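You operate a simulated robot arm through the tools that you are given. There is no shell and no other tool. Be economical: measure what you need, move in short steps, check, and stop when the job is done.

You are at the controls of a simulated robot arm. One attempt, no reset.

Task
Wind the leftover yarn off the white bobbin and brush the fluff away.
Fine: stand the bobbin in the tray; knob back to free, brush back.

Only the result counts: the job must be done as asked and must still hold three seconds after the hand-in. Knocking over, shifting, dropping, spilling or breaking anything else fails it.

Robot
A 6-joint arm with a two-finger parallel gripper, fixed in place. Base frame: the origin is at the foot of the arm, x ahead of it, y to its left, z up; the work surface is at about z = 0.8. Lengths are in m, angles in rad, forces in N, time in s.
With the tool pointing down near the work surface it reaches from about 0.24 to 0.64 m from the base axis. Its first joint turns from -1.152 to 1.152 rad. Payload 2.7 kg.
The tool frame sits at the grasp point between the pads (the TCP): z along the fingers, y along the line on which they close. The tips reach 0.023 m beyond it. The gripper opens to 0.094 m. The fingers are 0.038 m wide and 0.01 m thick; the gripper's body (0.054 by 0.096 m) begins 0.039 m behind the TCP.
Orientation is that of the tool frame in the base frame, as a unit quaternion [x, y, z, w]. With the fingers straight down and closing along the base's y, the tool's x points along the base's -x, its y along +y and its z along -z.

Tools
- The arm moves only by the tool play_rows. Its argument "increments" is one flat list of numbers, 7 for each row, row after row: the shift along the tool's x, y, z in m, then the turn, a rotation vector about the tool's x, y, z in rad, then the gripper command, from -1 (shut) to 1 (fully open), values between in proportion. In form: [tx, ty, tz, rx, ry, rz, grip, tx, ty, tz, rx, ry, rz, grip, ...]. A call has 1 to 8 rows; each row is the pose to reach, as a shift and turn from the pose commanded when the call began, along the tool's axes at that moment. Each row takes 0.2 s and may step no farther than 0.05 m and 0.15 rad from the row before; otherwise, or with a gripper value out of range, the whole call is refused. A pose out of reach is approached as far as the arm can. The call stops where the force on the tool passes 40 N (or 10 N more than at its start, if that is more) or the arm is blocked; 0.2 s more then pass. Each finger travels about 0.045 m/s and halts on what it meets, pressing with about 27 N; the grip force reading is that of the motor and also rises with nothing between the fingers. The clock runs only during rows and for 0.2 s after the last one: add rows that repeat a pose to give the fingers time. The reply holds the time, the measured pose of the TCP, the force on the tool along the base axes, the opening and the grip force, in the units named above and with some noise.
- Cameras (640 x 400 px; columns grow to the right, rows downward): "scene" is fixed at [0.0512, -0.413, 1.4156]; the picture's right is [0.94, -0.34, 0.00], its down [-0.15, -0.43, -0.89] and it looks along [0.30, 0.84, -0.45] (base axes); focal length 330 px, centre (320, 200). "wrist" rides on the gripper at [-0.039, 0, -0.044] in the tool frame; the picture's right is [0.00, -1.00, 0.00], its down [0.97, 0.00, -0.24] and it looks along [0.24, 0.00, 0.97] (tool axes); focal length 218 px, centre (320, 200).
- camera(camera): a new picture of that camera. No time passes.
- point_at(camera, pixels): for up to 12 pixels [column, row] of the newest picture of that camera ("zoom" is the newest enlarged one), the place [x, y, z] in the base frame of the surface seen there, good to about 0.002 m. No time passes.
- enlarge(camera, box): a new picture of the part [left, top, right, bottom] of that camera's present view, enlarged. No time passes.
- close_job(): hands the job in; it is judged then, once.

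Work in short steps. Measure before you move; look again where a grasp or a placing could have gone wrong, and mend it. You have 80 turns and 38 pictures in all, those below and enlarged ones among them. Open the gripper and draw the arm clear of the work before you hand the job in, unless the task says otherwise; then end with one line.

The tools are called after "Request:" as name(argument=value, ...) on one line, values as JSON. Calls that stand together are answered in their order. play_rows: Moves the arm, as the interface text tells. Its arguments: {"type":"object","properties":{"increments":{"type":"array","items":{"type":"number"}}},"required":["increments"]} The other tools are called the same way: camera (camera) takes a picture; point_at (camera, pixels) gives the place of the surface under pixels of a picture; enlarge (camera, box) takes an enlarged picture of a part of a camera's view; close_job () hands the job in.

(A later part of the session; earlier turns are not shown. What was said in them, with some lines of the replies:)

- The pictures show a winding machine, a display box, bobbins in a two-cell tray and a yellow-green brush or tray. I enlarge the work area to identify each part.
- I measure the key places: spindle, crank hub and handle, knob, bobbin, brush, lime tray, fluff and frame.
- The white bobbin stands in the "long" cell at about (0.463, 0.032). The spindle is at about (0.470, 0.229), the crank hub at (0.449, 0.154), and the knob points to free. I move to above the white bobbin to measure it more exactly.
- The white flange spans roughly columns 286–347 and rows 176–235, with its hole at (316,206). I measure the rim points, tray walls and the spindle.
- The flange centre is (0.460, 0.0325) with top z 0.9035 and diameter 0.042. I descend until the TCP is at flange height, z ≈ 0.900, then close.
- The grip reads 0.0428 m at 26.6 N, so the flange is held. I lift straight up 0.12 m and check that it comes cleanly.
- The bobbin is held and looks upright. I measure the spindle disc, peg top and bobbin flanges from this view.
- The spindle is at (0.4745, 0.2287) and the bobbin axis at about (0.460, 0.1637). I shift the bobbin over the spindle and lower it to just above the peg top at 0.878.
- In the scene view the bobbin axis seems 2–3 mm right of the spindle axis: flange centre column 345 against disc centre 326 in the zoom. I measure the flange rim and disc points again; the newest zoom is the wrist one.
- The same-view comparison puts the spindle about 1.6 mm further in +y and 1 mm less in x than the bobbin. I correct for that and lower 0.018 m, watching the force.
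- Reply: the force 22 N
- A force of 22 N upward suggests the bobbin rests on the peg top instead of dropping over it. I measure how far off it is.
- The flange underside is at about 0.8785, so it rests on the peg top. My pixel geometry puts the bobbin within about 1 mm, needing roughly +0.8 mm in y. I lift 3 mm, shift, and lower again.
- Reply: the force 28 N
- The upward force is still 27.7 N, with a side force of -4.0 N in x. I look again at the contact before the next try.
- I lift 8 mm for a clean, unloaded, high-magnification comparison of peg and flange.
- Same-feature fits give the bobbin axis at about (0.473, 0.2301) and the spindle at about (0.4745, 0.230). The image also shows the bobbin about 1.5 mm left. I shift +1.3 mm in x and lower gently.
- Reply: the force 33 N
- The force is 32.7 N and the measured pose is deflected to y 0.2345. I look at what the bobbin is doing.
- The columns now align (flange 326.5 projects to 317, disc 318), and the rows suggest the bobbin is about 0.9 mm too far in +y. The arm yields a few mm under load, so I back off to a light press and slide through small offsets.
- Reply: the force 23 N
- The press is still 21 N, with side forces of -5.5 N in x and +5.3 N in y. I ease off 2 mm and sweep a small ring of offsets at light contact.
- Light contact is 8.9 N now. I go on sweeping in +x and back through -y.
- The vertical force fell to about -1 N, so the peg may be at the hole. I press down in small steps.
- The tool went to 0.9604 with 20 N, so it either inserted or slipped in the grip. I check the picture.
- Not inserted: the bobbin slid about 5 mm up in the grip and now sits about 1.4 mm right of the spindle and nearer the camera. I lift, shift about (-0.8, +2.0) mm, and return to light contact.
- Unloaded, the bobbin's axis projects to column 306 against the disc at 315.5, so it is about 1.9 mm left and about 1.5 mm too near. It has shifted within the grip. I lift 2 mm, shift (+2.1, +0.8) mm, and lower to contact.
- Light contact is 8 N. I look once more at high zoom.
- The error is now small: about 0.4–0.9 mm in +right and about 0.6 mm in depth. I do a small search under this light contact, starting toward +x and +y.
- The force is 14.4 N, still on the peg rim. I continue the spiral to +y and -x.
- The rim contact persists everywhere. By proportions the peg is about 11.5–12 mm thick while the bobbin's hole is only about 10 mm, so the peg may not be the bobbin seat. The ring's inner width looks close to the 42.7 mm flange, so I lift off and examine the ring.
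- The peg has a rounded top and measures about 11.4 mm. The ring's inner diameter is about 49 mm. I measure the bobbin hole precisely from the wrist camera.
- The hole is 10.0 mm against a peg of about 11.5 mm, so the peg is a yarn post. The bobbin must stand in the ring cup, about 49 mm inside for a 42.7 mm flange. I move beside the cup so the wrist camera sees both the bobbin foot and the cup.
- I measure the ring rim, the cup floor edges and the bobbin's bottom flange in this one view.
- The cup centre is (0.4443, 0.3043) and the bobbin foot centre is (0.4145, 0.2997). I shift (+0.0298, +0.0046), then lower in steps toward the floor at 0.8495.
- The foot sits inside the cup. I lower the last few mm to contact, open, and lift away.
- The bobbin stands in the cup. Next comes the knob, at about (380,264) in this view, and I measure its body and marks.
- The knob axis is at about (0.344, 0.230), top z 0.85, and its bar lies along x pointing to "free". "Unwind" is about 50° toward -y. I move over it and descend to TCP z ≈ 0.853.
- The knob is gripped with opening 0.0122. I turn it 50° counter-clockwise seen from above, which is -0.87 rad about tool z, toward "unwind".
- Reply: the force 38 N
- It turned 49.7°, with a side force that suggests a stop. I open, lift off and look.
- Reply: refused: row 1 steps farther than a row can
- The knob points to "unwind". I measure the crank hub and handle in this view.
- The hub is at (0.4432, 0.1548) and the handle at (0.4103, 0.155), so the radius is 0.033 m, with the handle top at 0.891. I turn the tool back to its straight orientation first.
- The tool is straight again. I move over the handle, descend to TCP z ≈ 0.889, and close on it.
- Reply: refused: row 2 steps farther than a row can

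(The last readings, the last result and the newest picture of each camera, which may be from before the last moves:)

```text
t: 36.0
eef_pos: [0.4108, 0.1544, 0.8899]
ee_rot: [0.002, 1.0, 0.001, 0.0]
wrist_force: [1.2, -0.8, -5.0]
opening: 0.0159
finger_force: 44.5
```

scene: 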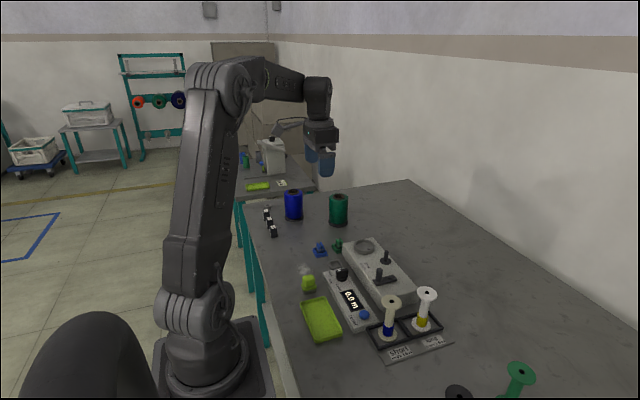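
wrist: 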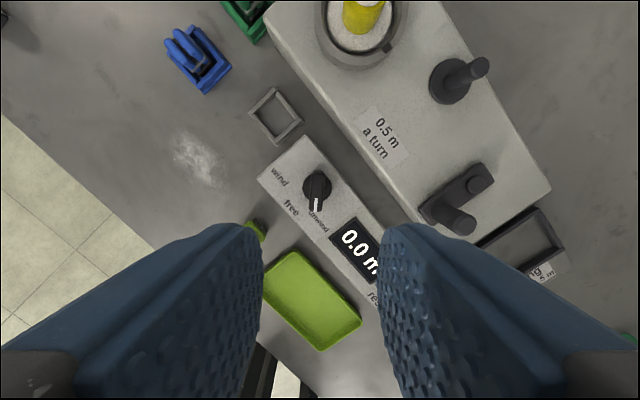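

The handle is gripped with opening 0.0159. I turn it the first quarter clockwise seen from above (toward +y), checking the force.

Request:
play_rows(increments=[-0.0025, 0.0126, 0, 0, 0, 0, -1, -0.0097, 0.0233, 0, 0, 0, 0, -1, -0.0204, 0.0305, 0, 0, 0, 0, -1, -0.033, 0.033, 0, 0, 0, 0, -1])

Request:
enlarge(camera="scene", box=[325, 195, 435, 335])

```text
t: 37.0
eef_pos: [0.443, 0.1902, 0.8893]
ee_rot: [0.0, 1.0, 0.0, -0.001]
wrist_force: [-0.8, 9.3, -5.3]
opening: 0.0154
finger_force: 44.7
```

```text
2.86 times, centred on (380, 265) of scene
```

zoom: 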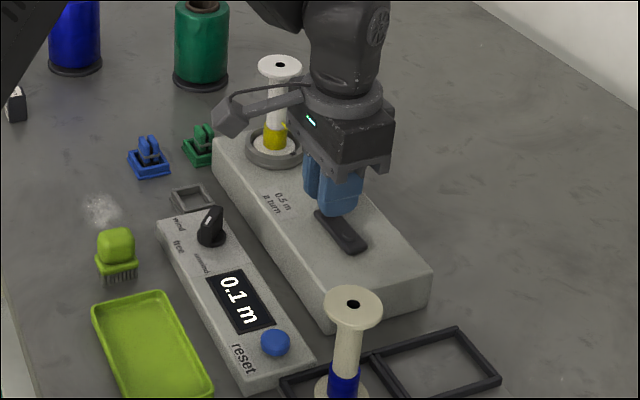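

It works: the meter shows 0.1 m in unwind mode and the bobbin is in the cup. I continue with a full clockwise turn from here.

Request:
play_rows(increments=[-0.0237, -0.0098, 0, 0, 0, 0, -1, -0.0335, -0.0335, 0, 0, 0, 0, -1, -0.0237, -0.0572, 0, 0, 0, 0, -1, 0, -0.067, 0, 0, 0, 0, -1, 0.0237, -0.0572, 0, 0, 0, 0, -1, 0.0335, -0.0335, 0, 0, 0, 0, -1, 0.0237, -0.0098, 0, 0, 0, 0, -1, 0, 0, 0, 0, 0, 0, -1])

```text
t: 38.8
eef_pos: [0.4433, 0.1884, 0.8891]
ee_rot: [0.0, 1.0, 0.001, 0.0]
wrist_force: [-0.4, 11.0, -2.2]
opening: 0.0153
finger_force: 44.9
```

The turn completed without a stall. I make another full turn.

Request:
play_rows(increments=[-0.0237, -0.0098, 0, 0, 0, 0, -1, -0.0335, -0.0335, 0, 0, 0, 0, -1, -0.0237, -0.0572, 0, 0, 0, 0, -1, 0, -0.067, 0, 0, 0, 0, -1, 0.0237, -0.0572, 0, 0, 0, 0, -1, 0.0335, -0.0335, 0, 0, 0, 0, -1, 0.0237, -0.0098, 0, 0, 0, 0, -1, 0, 0, 0, 0, 0, 0, -1])

Request:
play_rows(increments=[-0.0237, -0.0098, 0, 0, 0, 0, -1, -0.0335, -0.0335, 0, 0, 0, 0, -1, -0.0237, -0.0572, 0, 0, 0, 0, -1, 0, -0.067, 0, 0, 0, 0, -1, 0.0237, -0.0572, 0, 0, 0, 0, -1, 0.0335, -0.0335, 0, 0, 0, 0, -1, 0.0237, -0.0098, 0, 0, 0, 0, -1, 0, 0, 0, 0, 0, 0, -1])

Request:
enlarge(camera="scene", box=[325, 195, 435, 335])

```text
t: 40.6
eef_pos: [0.4436, 0.1882, 0.8887]
ee_rot: [0.0, 1.0, 0.001, 0.002]
wrist_force: [0.0, 14.1, -0.7]
opening: 0.0154
finger_force: 44.5
```

```text
t: 42.4
eef_pos: [0.4443, 0.1886, 0.8871]
ee_rot: [0.001, 1.0, 0.0, 0.002]
wrist_force: [0.1, 13.7, -0.5]
opening: 0.0151
finger_force: 44.4
```

```text
2.86 times, centred on (380, 265) of scene
```

zoom: 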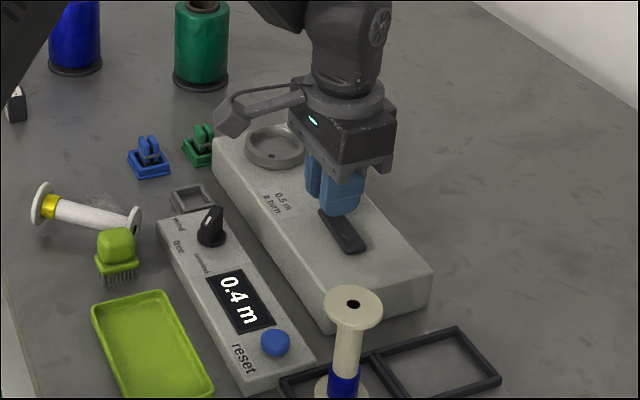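

The bobbin was knocked out of the cup during the turns and now lies on the table by the fluff; the meter shows 0.4 m. I measure what could have hit it, the wrist stalk at zoom (228,118), and where the bobbin lies.

Request:
point_at(camera="zoom", pixels=[[228, 118], [260, 107], [245, 95], [330, 60], [300, 130], [75, 213], [105, 222], [48, 200], [130, 222], [38, 205], [140, 225], [92, 212]])

Request:
point_at(camera="scene", pixels=[[330, 215], [345, 210], [365, 215], [365, 230], [300, 130], [345, 225]])

```text
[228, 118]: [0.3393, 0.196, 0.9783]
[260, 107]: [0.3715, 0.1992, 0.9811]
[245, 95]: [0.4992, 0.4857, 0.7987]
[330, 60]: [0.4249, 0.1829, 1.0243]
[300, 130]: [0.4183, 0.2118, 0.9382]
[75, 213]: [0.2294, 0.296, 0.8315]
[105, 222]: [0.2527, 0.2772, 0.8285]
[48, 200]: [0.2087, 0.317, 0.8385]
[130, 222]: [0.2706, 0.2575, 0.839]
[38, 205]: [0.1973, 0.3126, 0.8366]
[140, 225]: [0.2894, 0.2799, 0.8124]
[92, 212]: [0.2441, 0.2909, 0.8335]
```

```text
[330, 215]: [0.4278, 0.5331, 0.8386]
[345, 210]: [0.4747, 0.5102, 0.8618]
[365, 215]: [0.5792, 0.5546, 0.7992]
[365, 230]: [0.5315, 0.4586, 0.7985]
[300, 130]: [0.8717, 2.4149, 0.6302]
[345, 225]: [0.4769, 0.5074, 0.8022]
```

The stalk (z 0.98, along -x) was nowhere near the bobbin, so the fast spin most likely toppled it; I must crank more slowly. The bobbin lies from about (0.20, 0.31) to (0.28, 0.265). I release the handle, rise and go over it.

Request:
play_rows(increments=[0, 0, 0, 0, 0, 0, -0.5, 0, 0, 0, 0, 0, 0, 0, 0, 0, 0, 0, 0, 0, 0.3, 0, 0, -0.04, 0, 0, 0, 0.4, 0, 0, -0.085, 0, 0, 0, 0.4, 0, 0, -0.12, 0, 0, 0, 0.4])

Request:
play_rows(increments=[0.04, 0.02, 0, 0, 0, 0, 0.4, 0.08, 0.04, 0, 0, 0, 0, 0.4, 0.12, 0.06, 0, 0, 0, 0, 0.4, 0.155, 0.08, 0, 0, 0, 0, 0.4, 0.19, 0.1, 0, 0, 0, 0, 0.4, 0.19, 0.1, 0, 0, 0, 0, 0.4])

Request:
camera(camera="wrist")

```text
t: 43.8
eef_pos: [0.4442, 0.1867, 1.0104]
ee_rot: [0.001, 1.0, 0.0, -0.001]
wrist_force: [0.5, 0.3, -0.5]
opening: 0.0658
finger_force: 0.0
```

```text
t: 45.2
eef_pos: [0.2534, 0.2869, 1.0093]
ee_rot: [0.0, 1.0, 0.0, 0.0]
wrist_force: [0.0, 0.1, 0.8]
opening: 0.0659
finger_force: 0.1
```

```text
5 pictures are left
```

wrist: 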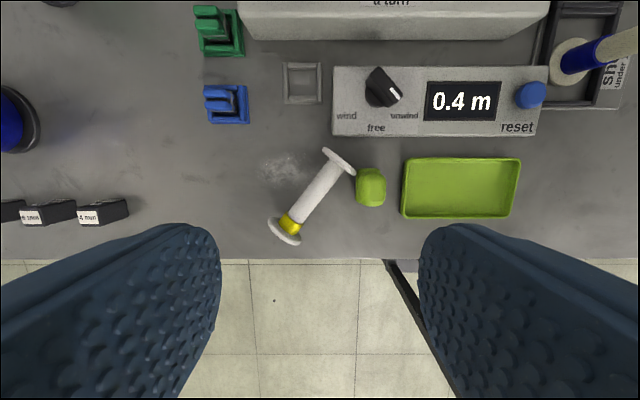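

The bobbin lies with its yarn end at (285,232) and its other flange at (340,160), next to but apart from the brush. I measure the bobbin, the brush and the other relevant points here.

Request:
point_at(camera="wrist", pixels=[[285, 231], [298, 215], [310, 202], [320, 189], [331, 174], [339, 160], [359, 175], [371, 172], [371, 186], [370, 203], [383, 188], [359, 195]])

Request:
point_at(camera="wrist", pixels=[[405, 188], [517, 188], [460, 162], [460, 213], [460, 190], [275, 165], [288, 160], [290, 175], [265, 160], [300, 258], [306, 205], [326, 200]])

```text
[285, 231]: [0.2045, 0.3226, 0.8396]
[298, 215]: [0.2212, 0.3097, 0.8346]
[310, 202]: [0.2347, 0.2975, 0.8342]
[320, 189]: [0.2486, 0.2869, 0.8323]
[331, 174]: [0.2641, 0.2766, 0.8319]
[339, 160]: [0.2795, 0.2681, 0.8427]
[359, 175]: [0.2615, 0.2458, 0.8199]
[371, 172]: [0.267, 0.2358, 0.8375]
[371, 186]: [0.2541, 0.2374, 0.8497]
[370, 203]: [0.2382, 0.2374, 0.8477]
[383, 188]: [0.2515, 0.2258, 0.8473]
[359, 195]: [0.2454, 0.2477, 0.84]
```

```text
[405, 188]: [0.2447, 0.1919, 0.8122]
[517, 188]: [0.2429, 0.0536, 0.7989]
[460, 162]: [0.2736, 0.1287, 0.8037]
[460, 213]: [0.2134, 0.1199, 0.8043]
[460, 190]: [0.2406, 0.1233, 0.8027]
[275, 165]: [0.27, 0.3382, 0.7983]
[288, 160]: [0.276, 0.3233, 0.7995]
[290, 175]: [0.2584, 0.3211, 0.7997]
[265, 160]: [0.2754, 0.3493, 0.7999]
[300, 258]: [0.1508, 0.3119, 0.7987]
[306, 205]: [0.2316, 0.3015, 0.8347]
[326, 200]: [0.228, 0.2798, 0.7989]
```

The bobbin axis runs along (0.79, -0.61) from the yarn end to the free end, its middle is (0.242, 0.292), and the brush is too near the free flange for a rim grip. I grip the barrel from above with the tool yawed 0.658 rad, to carry the bobbin to open table.

Request:
play_rows(increments=[0.0104, 0.0046, 0.03, 0, 0, 0.132, -0.2, 0.0104, 0.0046, 0.06, 0, 0, 0.264, -0.2, 0.0104, 0.0046, 0.09, 0, 0, 0.396, -0.2, 0.0104, 0.0046, 0.12, 0, 0, 0.528, -0.2, 0.0104, 0.0046, 0.145, 0, 0, 0.658, -0.2, 0.0104, 0.0046, 0.165, 0, 0, 0.658, -0.2, 0.0104, 0.0046, 0.18, 0, 0, 0.658, -0.2, 0.0104, 0.0046, 0.18, 0, 0, 0.658, -0.2])

Request:
play_rows(increments=[0, 0, 0, 0, 0, 0, -0.7, 0, 0, 0, 0, 0, 0, -0.9, 0, 0, 0, 0, 0, 0, -0.9])

```text
t: 47.0
eef_pos: [0.2413, 0.293, 0.8294]
ee_rot: [0.324, 0.946, 0.0, -0.001]
wrist_force: [-1.4, -0.3, -0.8]
opening: 0.0374
finger_force: 0.0
```

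```text
t: 47.8
eef_pos: [0.2421, 0.2932, 0.8281]
ee_rot: [0.324, 0.946, 0.0, -0.001]
wrist_force: [0.0, 0.4, -0.7]
opening: 0.0181
finger_force: 27.2
```

The barrel is held at 0.018 m. I lift it straight up and start turning the tool back.

Request:
play_rows(increments=[0, 0, -0.03, 0, 0, 0, -0.9, 0, 0, -0.075, 0, 0, 0, -0.9, 0, 0, -0.12, 0, 0, 0, -0.9, 0, 0, -0.16, 0, 0, -0.132, -0.9, 0, 0, -0.16, 0, 0, -0.264, -0.9, 0, 0, -0.16, 0, 0, -0.396, -0.9, 0, 0, -0.16, 0, 0, -0.528, -0.9, 0, 0, -0.16, 0, 0, -0.658, -0.9])

Request:
play_rows(increments=[-0.023, -0.042, 0, 0, 0, 0, -0.9, -0.046, -0.084, 0, 0, 0, 0, -0.9, -0.069, -0.126, 0, 0, 0, 0, -0.9, -0.092, -0.168, 0, 0, 0, 0, -0.9, -0.115, -0.21, 0, 0, 0, 0, -0.9, -0.138, -0.252, 0, 0, 0, 0, -0.9, -0.161, -0.294, 0, 0, 0, 0, -0.9, -0.184, -0.336, 0, 0, 0, 0, -0.9])

```text
t: 49.6
eef_pos: [0.2426, 0.2929, 0.9891]
ee_rot: [0.0, 1.0, 0.001, -0.001]
wrist_force: [0.0, 0.0, -1.0]
opening: 0.0185
finger_force: 27.1
```

```text
t: 51.4
eef_pos: [0.4258, -0.0439, 0.9872]
ee_rot: [0.0, 1.0, 0.001, -0.001]
wrist_force: [0.9, 0.7, -0.7]
opening: 0.0179
finger_force: 26.9
```

The bobbin is now over open table near y = -0.044. I shift to y ≈ -0.08, set it down lying along x, and open wide.

Request:
play_rows(increments=[0, -0.036, 0.02, 0, 0, 0, -0.9, 0, -0.036, 0.065, 0, 0, 0, -0.9, 0, -0.036, 0.11, 0, 0, 0, -0.9, 0, -0.036, 0.145, 0, 0, 0, -0.9, 0, -0.036, 0.1585, 0, 0, 0, -0.9, 0, -0.036, 0.1595, 0, 0, 0, -0.7, 0, -0.036, 0.1595, 0, 0, 0, -0.4, 0, -0.036, 0.1595, 0, 0, 0, 0.0])

Request:
play_rows(increments=[0, 0, 0, 0, 0, 0, 0.5, 0, 0, 0, 0, 0, 0, 0.5, 0, 0, 0, 0, 0, 0, 0.5])

Request:
enlarge(camera="scene", box=[370, 290, 520, 400])

```text
t: 53.2
eef_pos: [0.426, -0.0803, 0.8299]
ee_rot: [0.0, 1.0, 0.0, 0.0]
wrist_force: [-0.8, -0.2, -0.6]
opening: 0.047
finger_force: 0.2
```

```text
t: 54.0
eef_pos: [0.426, -0.0787, 0.8297]
ee_rot: [0.0, 1.0, 0.001, 0.0]
wrist_force: [0.9, 0.3, 0.5]
opening: 0.0704
finger_force: 0.1
```

```text
3.64 times, centred on (445, 345) of scene
```

zoom: 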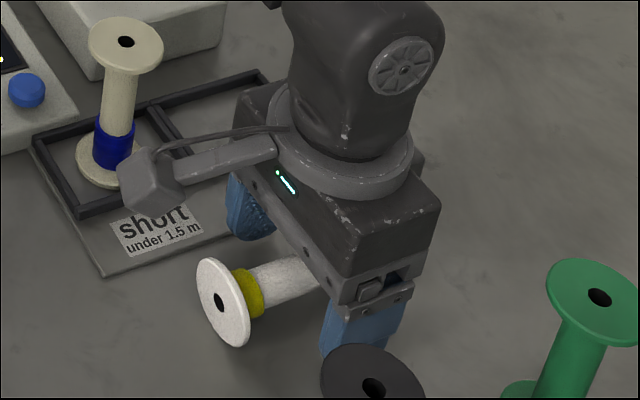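

The bobbin lies steady along x with its free end away from the base, and a black spool stands near the front. I check that spool's distance before moving.

Request:
point_at(camera="zoom", pixels=[[372, 365], [375, 350], [335, 372], [360, 335], [340, 285], [222, 300], [600, 298], [520, 390]])

```text
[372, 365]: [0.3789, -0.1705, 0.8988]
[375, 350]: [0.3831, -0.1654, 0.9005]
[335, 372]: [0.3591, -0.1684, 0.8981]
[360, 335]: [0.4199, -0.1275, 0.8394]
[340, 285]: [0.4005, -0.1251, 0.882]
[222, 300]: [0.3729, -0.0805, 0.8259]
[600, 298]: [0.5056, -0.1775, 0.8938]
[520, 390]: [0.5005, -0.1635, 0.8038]
```

The spools are 2.5 cm or more clear. I slide +0.046 m in x to straddle the free flange and close on its rim.

Request:
play_rows(increments=[-0.023, 0, 0, 0, 0, 0, 0.5, -0.0465, 0, 0.001, 0, 0, 0, 0.5, -0.0465, 0, 0.001, 0, 0, 0, 0, -0.0465, 0, 0.001, 0, 0, 0, -0.5, -0.0465, 0, 0.001, 0, 0, 0, -0.8, -0.0465, 0, 0.001, 0, 0, 0, -0.8])

```text
t: 55.4
eef_pos: [0.4723, -0.0803, 0.8294]
ee_rot: [0.0, 1.0, 0.0, 0.0]
wrist_force: [1.2, 0.7, 0.8]
opening: 0.0428
finger_force: 27.1
```

The free flange's rim is gripped at 0.0428 m. I lift along an arc so the bobbin swings upright about its rim pivots.

Request:
play_rows(increments=[0.003, 0, -0.024, 0, 0, 0, -0.8, 0.0125, 0, -0.047, 0, 0, 0, -0.8, 0.0275, 0, -0.0665, 0, 0, 0, -0.8, 0.047, 0, -0.0815, 0, 0, 0, -0.8, 0.07, 0, -0.091, 0, 0, 0, -0.8, 0.094, 0, -0.096, 0, 0, 0, -0.8, 0.094, 0, -0.13, 0, 0, 0, -0.8, 0.094, 0, -0.16, 0, 0, 0, -0.8])

Request:
camera(camera="wrist")

```text
t: 57.2
eef_pos: [0.3794, -0.0799, 0.9896]
ee_rot: [0.0, 1.0, 0.0, 0.0]
wrist_force: [0.9, -0.1, 0.3]
opening: 0.0429
finger_force: 27.5
```

```text
3 pictures are left
```

wrist: 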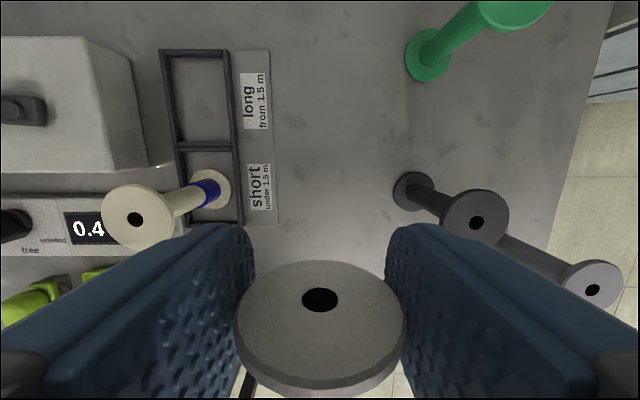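

The flange faces up but looks tilted. I measure the tilt from points on its top face.

Request:
point_at(camera="wrist", pixels=[[320, 268], [320, 340], [320, 365], [250, 320], [390, 320], [320, 380], [290, 280], [350, 280]])

```text
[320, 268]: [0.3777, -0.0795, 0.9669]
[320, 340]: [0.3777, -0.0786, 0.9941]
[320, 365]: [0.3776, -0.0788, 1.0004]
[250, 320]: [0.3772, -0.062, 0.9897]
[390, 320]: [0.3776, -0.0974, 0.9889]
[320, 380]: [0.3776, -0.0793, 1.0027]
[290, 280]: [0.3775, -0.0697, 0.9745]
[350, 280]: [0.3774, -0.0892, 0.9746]
```

The face is still vertical (x constant at 0.3777), so the bobbin is held rigidly horizontal. I'll right it by pitching the tool 90° so the fingers point to +x and the bobbin hangs down, then set it directly in the cup. First I carry it over the cup area.

Request:
play_rows(increments=[-0.008, 0.047, -0.009, 0, 0, 0, -0.8, -0.016, 0.094, -0.018, 0, 0, 0, -0.8, -0.024, 0.141, -0.027, 0, 0, 0, -0.8, -0.032, 0.188, -0.036, 0, 0, 0, -0.8, -0.04, 0.235, -0.045, 0, 0, 0, -0.8, -0.048, 0.282, -0.054, 0, 0, 0, -0.8, -0.056, 0.329, -0.063, 0, 0, 0, -0.8, -0.064, 0.376, -0.072, 0, 0, 0, -0.8])

Request:
play_rows(increments=[0, 0, 0, 0, -0.14, 0, -0.8, 0, 0, 0, 0, -0.28, 0, -0.8, 0, 0, 0, 0, -0.42, 0, -0.8, 0, 0, 0, 0, -0.56, 0, -0.8, 0, 0, 0, 0, -0.7, 0, -0.8, 0, 0, 0, 0, -0.785, 0, -0.8])

```text
t: 59.0
eef_pos: [0.4429, 0.2967, 1.0598]
ee_rot: [0.001, 1.0, 0.0, 0.0]
wrist_force: [0.0, -0.4, -1.3]
opening: 0.0433
finger_force: 26.9
```

```text
t: 60.4
eef_pos: [0.4436, 0.2964, 1.0613]
ee_rot: [0.001, 0.924, 0.0, 0.382]
wrist_force: [1.0, -0.2, -0.7]
opening: 0.0429
finger_force: 27.1
```

The 45° pitch was reached cleanly. I continue to the full 90°.

Request:
play_rows(increments=[0, 0, 0, 0, -0.14, 0, -0.8, 0, 0, 0, 0, -0.28, 0, -0.8, 0, 0, 0, 0, -0.42, 0, -0.8, 0, 0, 0, 0, -0.56, 0, -0.8, 0, 0, 0, 0, -0.7, 0, -0.8, 0, 0, 0, 0, -0.785, 0, -0.8, 0, 0, 0, 0, -0.785, 0, -0.8])

Request:
enlarge(camera="scene", box=[290, 150, 420, 270])

```text
t: 62.0
eef_pos: [0.4427, 0.2952, 1.0608]
ee_rot: [0.0, 0.707, 0.0, 0.708]
wrist_force: [0.3, 0.1, -0.2]
opening: 0.0431
finger_force: 26.9
```

```text
3.33 times, centred on (355, 210) of scene
```

zoom: 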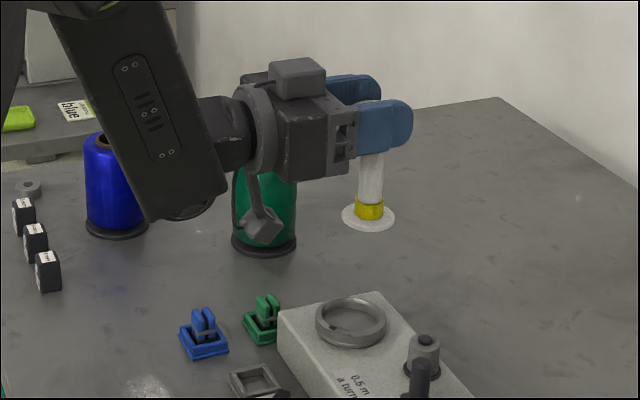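

The bobbin is upright now. I measure its foot and the cup in this view.

Request:
point_at(camera="zoom", pixels=[[345, 214], [392, 217], [368, 228], [350, 224], [386, 226], [320, 318], [383, 322], [350, 343], [350, 318], [370, 205], [372, 165], [264, 235]])

```text
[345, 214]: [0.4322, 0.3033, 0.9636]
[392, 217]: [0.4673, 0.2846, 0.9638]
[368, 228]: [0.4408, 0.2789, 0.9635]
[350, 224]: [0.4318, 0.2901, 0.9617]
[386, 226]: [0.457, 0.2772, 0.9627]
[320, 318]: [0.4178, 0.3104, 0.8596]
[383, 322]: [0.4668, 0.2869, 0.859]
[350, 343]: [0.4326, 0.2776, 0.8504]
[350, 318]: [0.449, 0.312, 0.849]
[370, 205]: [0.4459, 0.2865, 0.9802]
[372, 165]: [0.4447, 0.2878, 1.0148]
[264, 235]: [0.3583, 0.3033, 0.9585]
```

The bobbin axis is about (0.4495, 0.2953) and the cup (0.4443, 0.3043). Tool x is now down, y is +y, z is +x. I shift and lower; contact near 0.100 would mean the rim, near 0.110 the floor.

Request:
play_rows(increments=[0, 0.009, -0.0052, 0, 0, 0, -0.8, 0.03, 0.009, -0.0052, 0, 0, 0, -0.8, 0.06, 0.009, -0.0052, 0, 0, 0, -0.8, 0.085, 0.009, -0.0052, 0, 0, 0, -0.8, 0.097, 0.009, -0.0052, 0, 0, 0, -0.8, 0.102, 0.009, -0.0052, 0, 0, 0, -0.8, 0.1055, 0.009, -0.0052, 0, 0, 0, -0.8])

```text
t: 63.6
eef_pos: [0.4375, 0.3052, 0.9551]
ee_rot: [0.0, 0.707, 0.0, 0.707]
wrist_force: [-0.3, 0.0, -0.3]
opening: 0.0432
finger_force: 26.5
```

There is no contact at 0.1055, so the foot is below the rim level and inside the cup. I lower to the floor in 1.5 mm steps.

Request:
play_rows(increments=[0.0015, 0, 0, 0, 0, 0, -0.8, 0.003, 0, 0, 0, 0, 0, -0.8, 0.0045, 0, 0, 0, 0, 0, -0.8, 0.0055, 0, 0, 0, 0, 0, -0.8])

```text
t: 64.6
eef_pos: [0.4381, 0.306, 0.9521]
ee_rot: [0.001, 0.706, 0.0, 0.708]
wrist_force: [-1.9, -0.9, 9.6]
opening: 0.0429
finger_force: 26.6
```

Contact with 9.6 N at the floor level: it is seated. I open and retreat straight back along -x, then up.

Request:
play_rows(increments=[0.0035, 0, 0, 0, 0, 0, -0.3, 0.0035, 0, 0, 0, 0, 0, 0.2, 0.0035, 0, 0, 0, 0, 0, 0.4, 0.0035, 0, 0, 0, 0, 0, 0.4, 0.0035, 0, -0.03, 0, 0, 0, 0.4, 0.0035, 0, -0.075, 0, 0, 0, 0.4, -0.04, 0, -0.085, 0, 0, 0, 0.4, -0.085, 0, -0.085, 0, 0, 0, 0.4])

Request:
play_rows(increments=[-0.02, 0, 0, 0, 0.14, 0, 0.2, -0.03, 0, 0, 0, 0.28, 0, 0.1, -0.04, 0, 0, 0, 0.42, 0, 0, -0.04, 0, 0, 0, 0.56, 0, 0, -0.04, 0, 0, 0, 0.7, 0, 0, -0.04, 0, 0, 0, 0.785, 0, 0])

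Request:
play_rows(increments=[0, 0, 0, 0, 0.14, 0, 0, 0, 0, 0, 0, 0.28, 0, 0, 0, 0, 0, 0, 0.42, 0, 0, 0, 0, 0, 0, 0.56, 0, 0, 0, 0, 0, 0, 0.7, 0, 0, 0, 0, 0, 0, 0.785, 0, 0, 0, 0, 0, 0, 0.785, 0, 0])

```text
t: 66.4
eef_pos: [0.3526, 0.3048, 1.0354]
ee_rot: [0.001, 0.708, -0.001, 0.707]
wrist_force: [-0.5, 0.2, -0.2]
opening: 0.066
finger_force: 0.1
out of reach, approached as far as the arm can: row 6
```

```text
t: 67.8
eef_pos: [0.3544, 0.3063, 1.0742]
ee_rot: [0.0, 0.924, 0.0, 0.382]
wrist_force: [0.1, 0.2, 0.8]
opening: 0.0468
finger_force: 0.1
```

```text
t: 69.4
eef_pos: [0.3521, 0.3061, 1.0752]
ee_rot: [0.001, 1.0, 0.0, -0.001]
wrist_force: [-0.2, -0.1, 0.1]
opening: 0.0468
finger_force: 0.2
```

The tool is vertical again. I test whether point_at reads the live scene: in the last zoom, the bobbin would now appear above the cup near (358,285).

Request:
point_at(camera="zoom", pixels=[[370, 205], [356, 300], [358, 285], [360, 265], [362, 240], [264, 235]])

```text
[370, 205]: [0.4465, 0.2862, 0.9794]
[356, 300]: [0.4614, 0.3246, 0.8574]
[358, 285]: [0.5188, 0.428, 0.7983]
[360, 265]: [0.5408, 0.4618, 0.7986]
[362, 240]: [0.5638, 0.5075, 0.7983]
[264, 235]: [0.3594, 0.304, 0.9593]
```

point_at works on stored pictures only. I return to the crank handle, left at about (0.4435, 0.1883), and grip it again.

Request:
play_rows(increments=[-0.0305, -0.0392, 0, 0, 0, 0, 0, -0.061, -0.0784, 0, 0, 0, 0, 0, -0.0914, -0.1176, 0, 0, 0, 0, 0, -0.0914, -0.1176, 0.045, 0, 0, 0, 0, -0.0914, -0.1176, 0.09, 0, 0, 0, 0, -0.0914, -0.1176, 0.135, 0, 0, 0, 0, -0.0914, -0.1176, 0.17, 0, 0, 0, 0, -0.0914, -0.1176, 0.186, 0, 0, 0, 0])

Request:
play_rows(increments=[0, 0, 0, 0, 0, 0, -0.5, 0, 0, 0, 0, 0, 0, -1, 0, 0, 0, 0, 0, 0, -1, 0, 0, 0, 0, 0, 0, -1])

```text
t: 71.2
eef_pos: [0.4441, 0.1876, 0.8882]
ee_rot: [0.0, 1.0, 0.0, 0.0]
wrist_force: [-0.2, -0.4, 0.0]
opening: 0.0471
finger_force: 0.0
```

```text
t: 72.2
eef_pos: [0.4451, 0.1888, 0.8882]
ee_rot: [0.0, 1.0, 0.0, 0.0]
wrist_force: [0.2, -0.2, -2.2]
opening: 0.015
finger_force: 44.9
```

The handle is gripped. I turn one full revolution slowly, 15° per row (75°/s).

Request:
play_rows(increments=[-0.00867, -0.00114, 0, 0, 0, 0, -1, -0.01675, -0.00449, 0, 0, 0, 0, -1, -0.02369, -0.00981, 0, 0, 0, 0, -1, -0.02901, -0.01675, 0, 0, 0, 0, -1, -0.03236, -0.02483, 0, 0, 0, 0, -1, -0.0335, -0.0335, 0, 0, 0, 0, -1, -0.03236, -0.04217, 0, 0, 0, 0, -1, -0.02901, -0.05025, 0, 0, 0, 0, -1])

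Request:
play_rows(increments=[0.00532, -0.00694, 0, 0, 0, 0, -1, 0.01226, -0.01226, 0, 0, 0, 0, -1, 0.02034, -0.01561, 0, 0, 0, 0, -1, 0.02901, -0.01675, 0, 0, 0, 0, -1, 0.03768, -0.01561, 0, 0, 0, 0, -1, 0.04576, -0.01226, 0, 0, 0, 0, -1, 0.0527, -0.00694, 0, 0, 0, 0, -1, 0.05802, 0, 0, 0, 0, 0, -1])

Request:
play_rows(increments=[0.00335, 0.00808, 0, 0, 0, 0, -1, 0.00449, 0.01675, 0, 0, 0, 0, -1, 0.00335, 0.02542, 0, 0, 0, 0, -1, 0, 0.0335, 0, 0, 0, 0, -1, -0.00532, 0.04044, 0, 0, 0, 0, -1, -0.01226, 0.04576, 0, 0, 0, 0, -1, -0.02034, 0.04911, 0, 0, 0, 0, -1, -0.02901, 0.05025, 0, 0, 0, 0, -1])

Request:
enlarge(camera="scene", box=[285, 195, 435, 335])

```text
t: 74.0
eef_pos: [0.4724, 0.1383, 0.8868]
ee_rot: [0.0, 1.0, -0.001, -0.002]
wrist_force: [-15.8, 9.5, -2.9]
opening: 0.015
finger_force: 44.7
```

```text
t: 75.8
eef_pos: [0.4138, 0.1361, 0.8874]
ee_rot: [0.001, 1.0, 0.0, -0.003]
wrist_force: [-15.5, -10.6, -5.0]
opening: 0.0149
finger_force: 45.3
```

```text
t: 77.6
eef_pos: [0.4461, 0.1882, 0.8886]
ee_rot: [0.0, 1.0, 0.001, 0.001]
wrist_force: [1.7, 14.6, -12.8]
opening: 0.0148
finger_force: 44.9
```

```text
2.86 times, centred on (360, 265) of scene
```

zoom: 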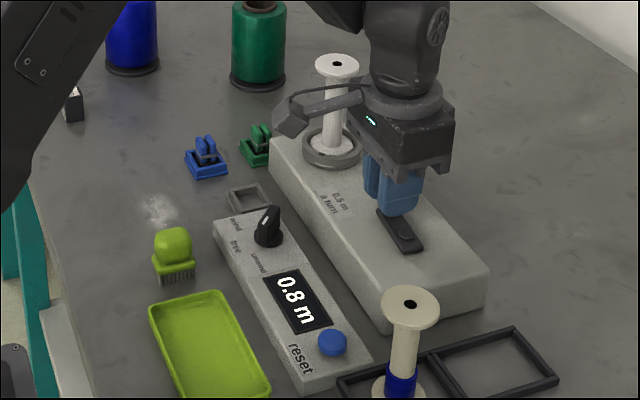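

The bobbin still stands, its barrel is bare, and the meter stopped at 0.8 m, below the 0.9 m a full extra turn should give, which indicates it is empty. To be sure, I turn another slow 270°, which also brings the handle back to its starting place, then release and rise.

Request:
play_rows(increments=[-0.00867, -0.00114, 0, 0, 0, 0, -1, -0.01675, -0.00449, 0, 0, 0, 0, -1, -0.02369, -0.00981, 0, 0, 0, 0, -1, -0.02901, -0.01675, 0, 0, 0, 0, -1, -0.03236, -0.02483, 0, 0, 0, 0, -1, -0.0335, -0.0335, 0, 0, 0, 0, -1, -0.03236, -0.04217, 0, 0, 0, 0, -1, -0.02901, -0.05025, 0, 0, 0, 0, -1])

Request:
play_rows(increments=[0.00532, -0.00694, 0, 0, 0, 0, -1, 0.01226, -0.01226, 0, 0, 0, 0, -1, 0.02034, -0.01561, 0, 0, 0, 0, -1, 0.02901, -0.01675, 0, 0, 0, 0, -1, 0.03768, -0.01561, 0, 0, 0, 0, -1, 0.04576, -0.01226, 0, 0, 0, 0, -1, 0.0527, -0.00694, 0, 0, 0, 0, -1, 0.05802, 0, 0, 0, 0, 0, -1])

Request:
play_rows(increments=[0.00335, 0.00808, 0, 0, 0, 0, -1, 0.00449, 0.01675, 0, 0, 0, 0, -1, 0.00449, 0.01675, 0, 0, 0, 0, -0.5, 0.00449, 0.01675, 0, 0, 0, 0, 0, 0.00449, 0.01675, 0, 0, 0, 0, 0.2, 0.00449, 0.01675, -0.045, 0, 0, 0, 0.2, 0.00449, 0.01675, -0.09, 0, 0, 0, 0.2, 0.00449, 0.01675, -0.135, 0, 0, 0, 0.4])

```text
t: 79.4
eef_pos: [0.4723, 0.1377, 0.8871]
ee_rot: [0.0, 1.0, 0.0, 0.0]
wrist_force: [-14.2, 8.8, 7.5]
opening: 0.015
finger_force: 45.3
```

```text
t: 81.2
eef_pos: [0.4143, 0.136, 0.8884]
ee_rot: [0.001, 1.0, -0.002, -0.003]
wrist_force: [-13.5, -9.6, 0.3]
opening: 0.015
finger_force: 44.4
```

```text
t: 83.0
eef_pos: [0.4102, 0.1536, 1.0236]
ee_rot: [0.0, 1.0, 0.0, 0.0]
wrist_force: [0.5, -0.3, 0.8]
opening: 0.0659
finger_force: 0.0
```

The handle is released at its original place. Now the knob: I move over it with the tool yawed -0.87 rad, grip it, turn it back to free, open and lift. I also measure the bobbin's top from the last picture.

Request:
play_rows(increments=[0.022, 0.0255, 0, 0, 0, -0.145, 0.2, 0.044, 0.051, 0, 0, 0, -0.29, 0.1, 0.0662, 0.0765, 0, 0, 0, -0.435, -0.1, 0.0662, 0.0765, 0, 0, 0, -0.58, -0.1, 0.0662, 0.0765, 0, 0, 0, -0.725, -0.1, 0.0662, 0.0765, 0, 0, 0, -0.87, -0.1, 0.0662, 0.0765, 0.045, 0, 0, -0.87, -0.1, 0.0662, 0.0765, 0.09, 0, 0, -0.87, -0.1])

Request:
play_rows(increments=[0, 0, 0.04, 0, 0, 0, -0.1, 0, 0, 0.07, 0, 0, 0, -0.1, 0, 0, 0.08, 0, 0, 0, -0.1, 0, 0, 0.08, 0, 0, 0, -0.6, 0, 0, 0.08, 0, 0, 0, -1, 0, 0, 0.08, 0, 0, 0, -1])

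Request:
point_at(camera="zoom", pixels=[[317, 65], [357, 65], [337, 55], [337, 73], [337, 78], [333, 110], [333, 148], [318, 150], [350, 150], [325, 142]])

```text
t: 84.8
eef_pos: [0.3433, 0.2315, 0.934]
ee_rot: [-0.422, 0.907, 0.0, 0.0]
wrist_force: [0.0, 0.4, -0.1]
opening: 0.0422
finger_force: 0.0
```

```text
t: 86.2
eef_pos: [0.3457, 0.2318, 0.8527]
ee_rot: [-0.419, 0.908, 0.0, 0.0]
wrist_force: [5.7, -2.2, -4.8]
opening: 0.0139
finger_force: 45.5
```

```text
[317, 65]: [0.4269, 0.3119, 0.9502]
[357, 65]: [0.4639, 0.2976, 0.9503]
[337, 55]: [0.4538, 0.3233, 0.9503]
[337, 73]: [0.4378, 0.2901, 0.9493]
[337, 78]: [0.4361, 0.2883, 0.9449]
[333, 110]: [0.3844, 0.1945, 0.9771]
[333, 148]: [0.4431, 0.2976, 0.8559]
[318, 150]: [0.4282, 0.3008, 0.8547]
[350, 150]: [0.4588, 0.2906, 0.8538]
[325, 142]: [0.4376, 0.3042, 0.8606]
```

The knob is gripped with opening 0.0139, and the bobbin top centre is (0.4455, 0.3055) at z 0.950. I turn the knob back by +0.87 rad, open and lift.

Request:
play_rows(increments=[0, 0, 0, 0, 0, 0.145, -1, 0, 0, 0, 0, 0, 0.29, -1, 0, 0, 0, 0, 0, 0.435, -1, 0, 0, 0, 0, 0, 0.58, -1, 0, 0, 0, 0, 0, 0.725, -1, 0, 0, 0, 0, 0, 0.87, -1, 0, 0, 0, 0, 0, 0.87, -1])

Request:
play_rows(increments=[0, 0, 0, 0, 0, 0, -0.6, 0, 0, 0, 0, 0, 0, -0.1, 0, 0, 0, 0, 0, 0, 0, 0, 0, -0.045, 0, 0, 0, 0.2, 0, 0, -0.09, 0, 0, 0, 0.4, 0, 0, -0.135, 0, 0, 0, 0.4, 0, 0, -0.17, 0, 0, 0, 0.4])

```text
t: 87.7
eef_pos: [0.3463, 0.2302, 0.8521]
ee_rot: [0.002, 1.0, -0.001, 0.0]
wrist_force: [7.1, -1.5, -4.7]
opening: 0.0119
finger_force: 45.3
stopped in row 7: the force on the tool passed its limit (the readings are from after the stop); the commanded pose is now the measured one
```

```text
t: 89.3
eef_pos: [0.3448, 0.23, 1.0257]
ee_rot: [0.003, 1.0, -0.001, 0.0]
wrist_force: [0.0, -1.1, 0.8]
opening: 0.0657
finger_force: 0.0
```

The knob came back to yaw 0, and the force limit tripped only at the end of the turn. I move over the bobbin, descend to TCP z ≈ 0.945 and close on its top rim.

Request:
play_rows(increments=[-0.0336, 0.0252, 0, 0, 0, 0, 0.4, -0.0672, 0.0504, 0, 0, 0, 0, 0.4, -0.1005, 0.0752, 0, 0, 0, 0, 0.4, -0.1005, 0.0752, 0.03, 0, 0, 0, 0.4, -0.1005, 0.0752, 0.06, 0, 0, 0, 0.4, -0.1005, 0.0752, 0.0795, 0, 0, 0, 0.4, -0.1005, 0.0752, 0.0795, 0, 0, 0, -0.2, -0.1005, 0.0752, 0.0795, 0, 0, 0, -0.7])

Request:
play_rows(increments=[0, 0, 0, 0, 0, 0, -0.7, 0, 0, 0, 0, 0, 0, -0.7, 0, 0, -0.02, 0, 0, 0, -0.7, 0, 0, -0.05, 0, 0, 0, -0.7])

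```text
t: 91.1
eef_pos: [0.4449, 0.305, 0.9434]
ee_rot: [0.001, 1.0, -0.001, 0.0]
wrist_force: [0.2, 0.8, -0.8]
opening: 0.0425
finger_force: 27.2
```

```text
t: 92.1
eef_pos: [0.4454, 0.3059, 0.9937]
ee_rot: [0.001, 1.0, -0.001, 0.0]
wrist_force: [0.3, 0.5, 0.2]
opening: 0.0424
finger_force: 27.3
```

The bobbin is held by its rim. I carry it over to the lime tray centre (0.243, 0.125), and lower to just above the floor at 0.803.

Request:
play_rows(increments=[0, 0, -0.025, 0, 0, 0, -0.7, 0.0403, -0.0262, -0.025, 0, 0, 0, -0.7, 0.0726, -0.0572, -0.025, 0, 0, 0, -0.7, 0.1048, -0.0882, -0.025, 0, 0, 0, -0.7, 0.137, -0.1192, -0.025, 0, 0, 0, -0.7, 0.1693, -0.1502, -0.025, 0, 0, 0, -0.7, 0.2015, -0.1812, -0.025, 0, 0, 0, -0.7, 0.2015, -0.1812, 0.015, 0, 0, 0, -0.7])

Request:
play_rows(increments=[0, 0, 0.04, 0, 0, 0, -0.7, 0, 0, 0.065, 0, 0, 0, -0.7, 0, 0, 0.074, 0, 0, 0, -0.7, 0, 0, 0.077, 0, 0, 0, -0.7, 0, 0, 0.079, 0, 0, 0, -0.7])

```text
t: 93.9
eef_pos: [0.2444, 0.1257, 0.9802]
ee_rot: [0.002, 1.0, 0.0, -0.001]
wrist_force: [0.2, 0.1, -0.3]
opening: 0.0427
finger_force: 27.1
```

```text
t: 95.1
eef_pos: [0.2433, 0.1253, 0.901]
ee_rot: [0.002, 1.0, 0.0, -0.001]
wrist_force: [0.4, 0.2, 0.0]
opening: 0.0429
finger_force: 26.8
```

No contact yet at 0.901. I lower in 1 mm steps until a contact force appears.

Request:
play_rows(increments=[0, 0, 0.0015, 0, 0, 0, -0.7, 0, 0, 0.0025, 0, 0, 0, -0.7, 0, 0, 0.0035, 0, 0, 0, -0.7])

```text
t: 95.9
eef_pos: [0.2432, 0.1248, 0.8963]
ee_rot: [0.002, 1.0, -0.001, 0.0]
wrist_force: [0.7, -0.2, -1.1]
opening: 0.0429
finger_force: 26.8
```

Still free at 0.896. I lower a bit more, up to 4 mm.

Request:
play_rows(increments=[0, 0, 0.001, 0, 0, 0, -0.7, 0, 0, 0.002, 0, 0, 0, -0.7, 0, 0, 0.003, 0, 0, 0, -0.7, 0, 0, 0.004, 0, 0, 0, -0.7])

```text
t: 96.9
eef_pos: [0.2444, 0.1258, 0.8925]
ee_rot: [0.001, 1.0, 0.0, 0.002]
wrist_force: [0.0, 3.6, 21.0]
opening: 0.0427
finger_force: 27.1
```

Contact with 21 N: the bobbin stands on the tray floor. I back off slightly, open, and rise; I also read the fluff and brush extents from the stored picture.

Request:
play_rows(increments=[0, 0, -0.002, 0, 0, 0, -0.7, 0, 0, -0.002, 0, 0, 0, -0.3, 0, 0, -0.002, 0, 0, 0, 0.1, 0, 0, -0.002, 0, 0, 0, 0.4, 0, 0, -0.002, 0, 0, 0, 0.4, 0, 0, -0.035, 0, 0, 0, 0.4, 0, 0, -0.08, 0, 0, 0, 0.4, 0, 0, -0.12, 0, 0, 0, 0.4])

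Request:
point_at(camera="zoom", pixels=[[145, 210], [178, 212], [158, 193], [160, 228], [187, 172], [205, 178], [158, 238], [188, 238], [172, 230], [172, 248], [156, 262], [192, 265]])

Request:
point_at(camera="wrist", pixels=[[320, 265]])

```text
t: 98.7
eef_pos: [0.2437, 0.1246, 1.0124]
ee_rot: [0.002, 1.0, -0.001, -0.001]
wrist_force: [-1.2, -0.1, 0.5]
opening: 0.0657
finger_force: 0.1
```

```text
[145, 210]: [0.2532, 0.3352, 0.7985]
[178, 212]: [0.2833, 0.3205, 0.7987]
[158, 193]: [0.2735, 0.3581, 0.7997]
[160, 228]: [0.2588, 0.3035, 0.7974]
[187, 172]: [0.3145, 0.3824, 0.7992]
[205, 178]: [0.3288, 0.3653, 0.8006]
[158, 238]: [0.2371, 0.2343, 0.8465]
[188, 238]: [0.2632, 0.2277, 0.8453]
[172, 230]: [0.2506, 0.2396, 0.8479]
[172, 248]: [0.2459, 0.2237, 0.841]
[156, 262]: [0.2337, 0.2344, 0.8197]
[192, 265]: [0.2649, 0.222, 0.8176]
```

```text
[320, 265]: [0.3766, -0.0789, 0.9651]
```

The fluff spans x 0.253–0.283, y 0.304–0.358, and the brush block is centred at about (0.2515, 0.236). I go over the brush, descend to TCP z ≈ 0.845, and close.

Request:
play_rows(increments=[-0.0026, 0.0372, 0, 0, 0, 0, 0.3, -0.0052, 0.0744, 0, 0, 0, 0, 0.1, -0.0078, 0.1116, 0, 0, 0, 0, 0, -0.0078, 0.1116, 0.045, 0, 0, 0, 0, -0.0078, 0.1116, 0.09, 0, 0, 0, 0, -0.0078, 0.1116, 0.135, 0, 0, 0, 0, -0.0078, 0.1116, 0.155, 0, 0, 0, 0, -0.0078, 0.1116, 0.167, 0, 0, 0, 0])

Request:
play_rows(increments=[0, 0, 0, 0, 0, 0, -0.4, 0, 0, 0, 0, 0, 0, -0.8, 0, 0, 0, 0, 0, 0, -0.8, 0, 0, 0, 0, 0, 0, -0.8])

```text
t: 100.5
eef_pos: [0.2523, 0.2358, 0.8438]
ee_rot: [0.002, 1.0, -0.001, 0.0]
wrist_force: [0.2, -1.2, 0.0]
opening: 0.047
finger_force: 0.0
```

```text
t: 101.5
eef_pos: [0.2518, 0.2359, 0.8453]
ee_rot: [0.002, 1.0, 0.0, 0.001]
wrist_force: [-0.4, 1.2, -0.4]
opening: 0.0256
finger_force: 27.0
```

The brush is gripped with opening 0.0256. I lift it, set it down before the fluff, and sweep along +y at x 0.262, then 0.276, then back and forth at 0.269.

Request:
play_rows(increments=[0, 0, -0.02, 0, 0, 0, -0.8, -0.01, 0.026, -0.02, 0, 0, 0, -0.8, -0.01, 0.054, -0.02, 0, 0, 0, -0.8, -0.01, 0.054, 0.0005, 0, 0, 0, -0.8, -0.01, 0.075, 0.0005, 0, 0, 0, -0.8, -0.01, 0.1, 0.0005, 0, 0, 0, -0.8, -0.01, 0.125, 0.0005, 0, 0, 0, -0.8, -0.01, 0.14, 0.0005, 0, 0, 0, -0.8])

Request:
play_rows(increments=[0, 0, -0.02, 0, 0, 0, -0.8, -0.014, -0.045, -0.02, 0, 0, 0, -0.8, -0.014, -0.088, -0.02, 0, 0, 0, -0.8, -0.014, -0.088, 0, 0, 0, 0, -0.8, -0.014, -0.06, 0, 0, 0, 0, -0.8, -0.014, -0.035, 0, 0, 0, 0, -0.8, -0.014, -0.01, 0, 0, 0, 0, -0.8, -0.014, 0.005, 0, 0, 0, 0, -0.8])

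Request:
play_rows(increments=[0.007, 0, 0, 0, 0, 0, -0.8, 0.007, -0.03, 0, 0, 0, 0, -0.8, 0.007, -0.06, 0, 0, 0, 0, -0.8, 0.007, -0.09, 0, 0, 0, 0, -0.8, 0.007, -0.06, 0, 0, 0, 0, -0.8, 0.007, -0.03, 0, 0, 0, 0, -0.8, 0.007, 0, 0, 0, 0, 0, -0.8, 0.007, 0, -0.02, 0, 0, 0, -0.8])

Request:
enlarge(camera="scene", box=[275, 205, 435, 345])

```text
t: 103.3
eef_pos: [0.2613, 0.3754, 0.8447]
ee_rot: [0.002, 1.0, -0.001, 0.0]
wrist_force: [-0.4, -0.7, 0.7]
opening: 0.0252
finger_force: 27.3
```

```text
t: 105.1
eef_pos: [0.2767, 0.3814, 0.844]
ee_rot: [0.0, 1.0, -0.001, 0.0]
wrist_force: [0.5, -3.6, 7.8]
opening: 0.0253
finger_force: 27.0
```

```text
t: 106.9
eef_pos: [0.2689, 0.3817, 0.8655]
ee_rot: [0.002, 1.0, -0.001, 0.0]
wrist_force: [0.1, 0.4, -0.2]
opening: 0.0252
finger_force: 27.0
```

```text
2.86 times, centred on (355, 275) of scene
```

zoom: 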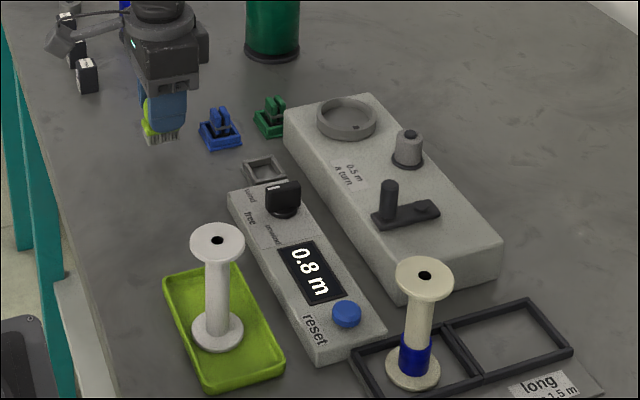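

The fluff is gone, the bare bobbin stands in the lime tray, the knob points to free and the handle is at its start. I carry the brush back to exactly where it was picked up, release it and rise.

Request:
play_rows(increments=[0.0057, -0.0483, 0, 0, 0, 0, -0.8, 0.0113, -0.0967, 0, 0, 0, 0, -0.8, 0.017, -0.145, 0, 0, 0, 0, -0.8, 0.017, -0.145, 0.012, 0, 0, 0, -0.8, 0.017, -0.145, 0.0195, 0, 0, 0, -0.8, 0.017, -0.145, 0.0195, 0, 0, 0, -0.8])

Request:
play_rows(increments=[0, 0, 0, 0, 0, 0, -0.4, 0, 0, 0, 0, 0, 0, -0.1, 0, 0, 0, 0, 0, 0, 0, 0, 0, 0, 0, 0, 0, 0, 0, 0, -0.035, 0, 0, 0, 0, 0, 0, -0.08, 0, 0, 0, 0.1, 0, 0, -0.13, 0, 0, 0, 0.2, 0, 0, -0.18, 0, 0, 0, 0.4])

```text
t: 108.3
eef_pos: [0.2521, 0.2352, 0.8446]
ee_rot: [0.0, 1.0, -0.001, 0.0]
wrist_force: [0.2, 0.8, -1.4]
opening: 0.0255
finger_force: 26.9
```

```text
t: 110.1
eef_pos: [0.2513, 0.2362, 1.0254]
ee_rot: [0.002, 1.0, -0.001, -0.001]
wrist_force: [0.9, 0.0, -1.2]
opening: 0.0659
finger_force: 0.1
5 turns are left
```

The brush was put back at (0.252, 0.235), the arm is clear and the gripper open. I hand in the job.

Request:
close_job()

```text
The job is handed in.
```

I handed the job in: the white bobbin is bare and standing in the lime tray, the fluff is brushed off the table, the knob is at free, and the brush is back where I picked it up. During the first fast crank turns the bobbin fell out of the winder's cup onto the table, and I had to pick it up and reseat it. The brush's final placing was checked by arm position only, because no pictures were left.
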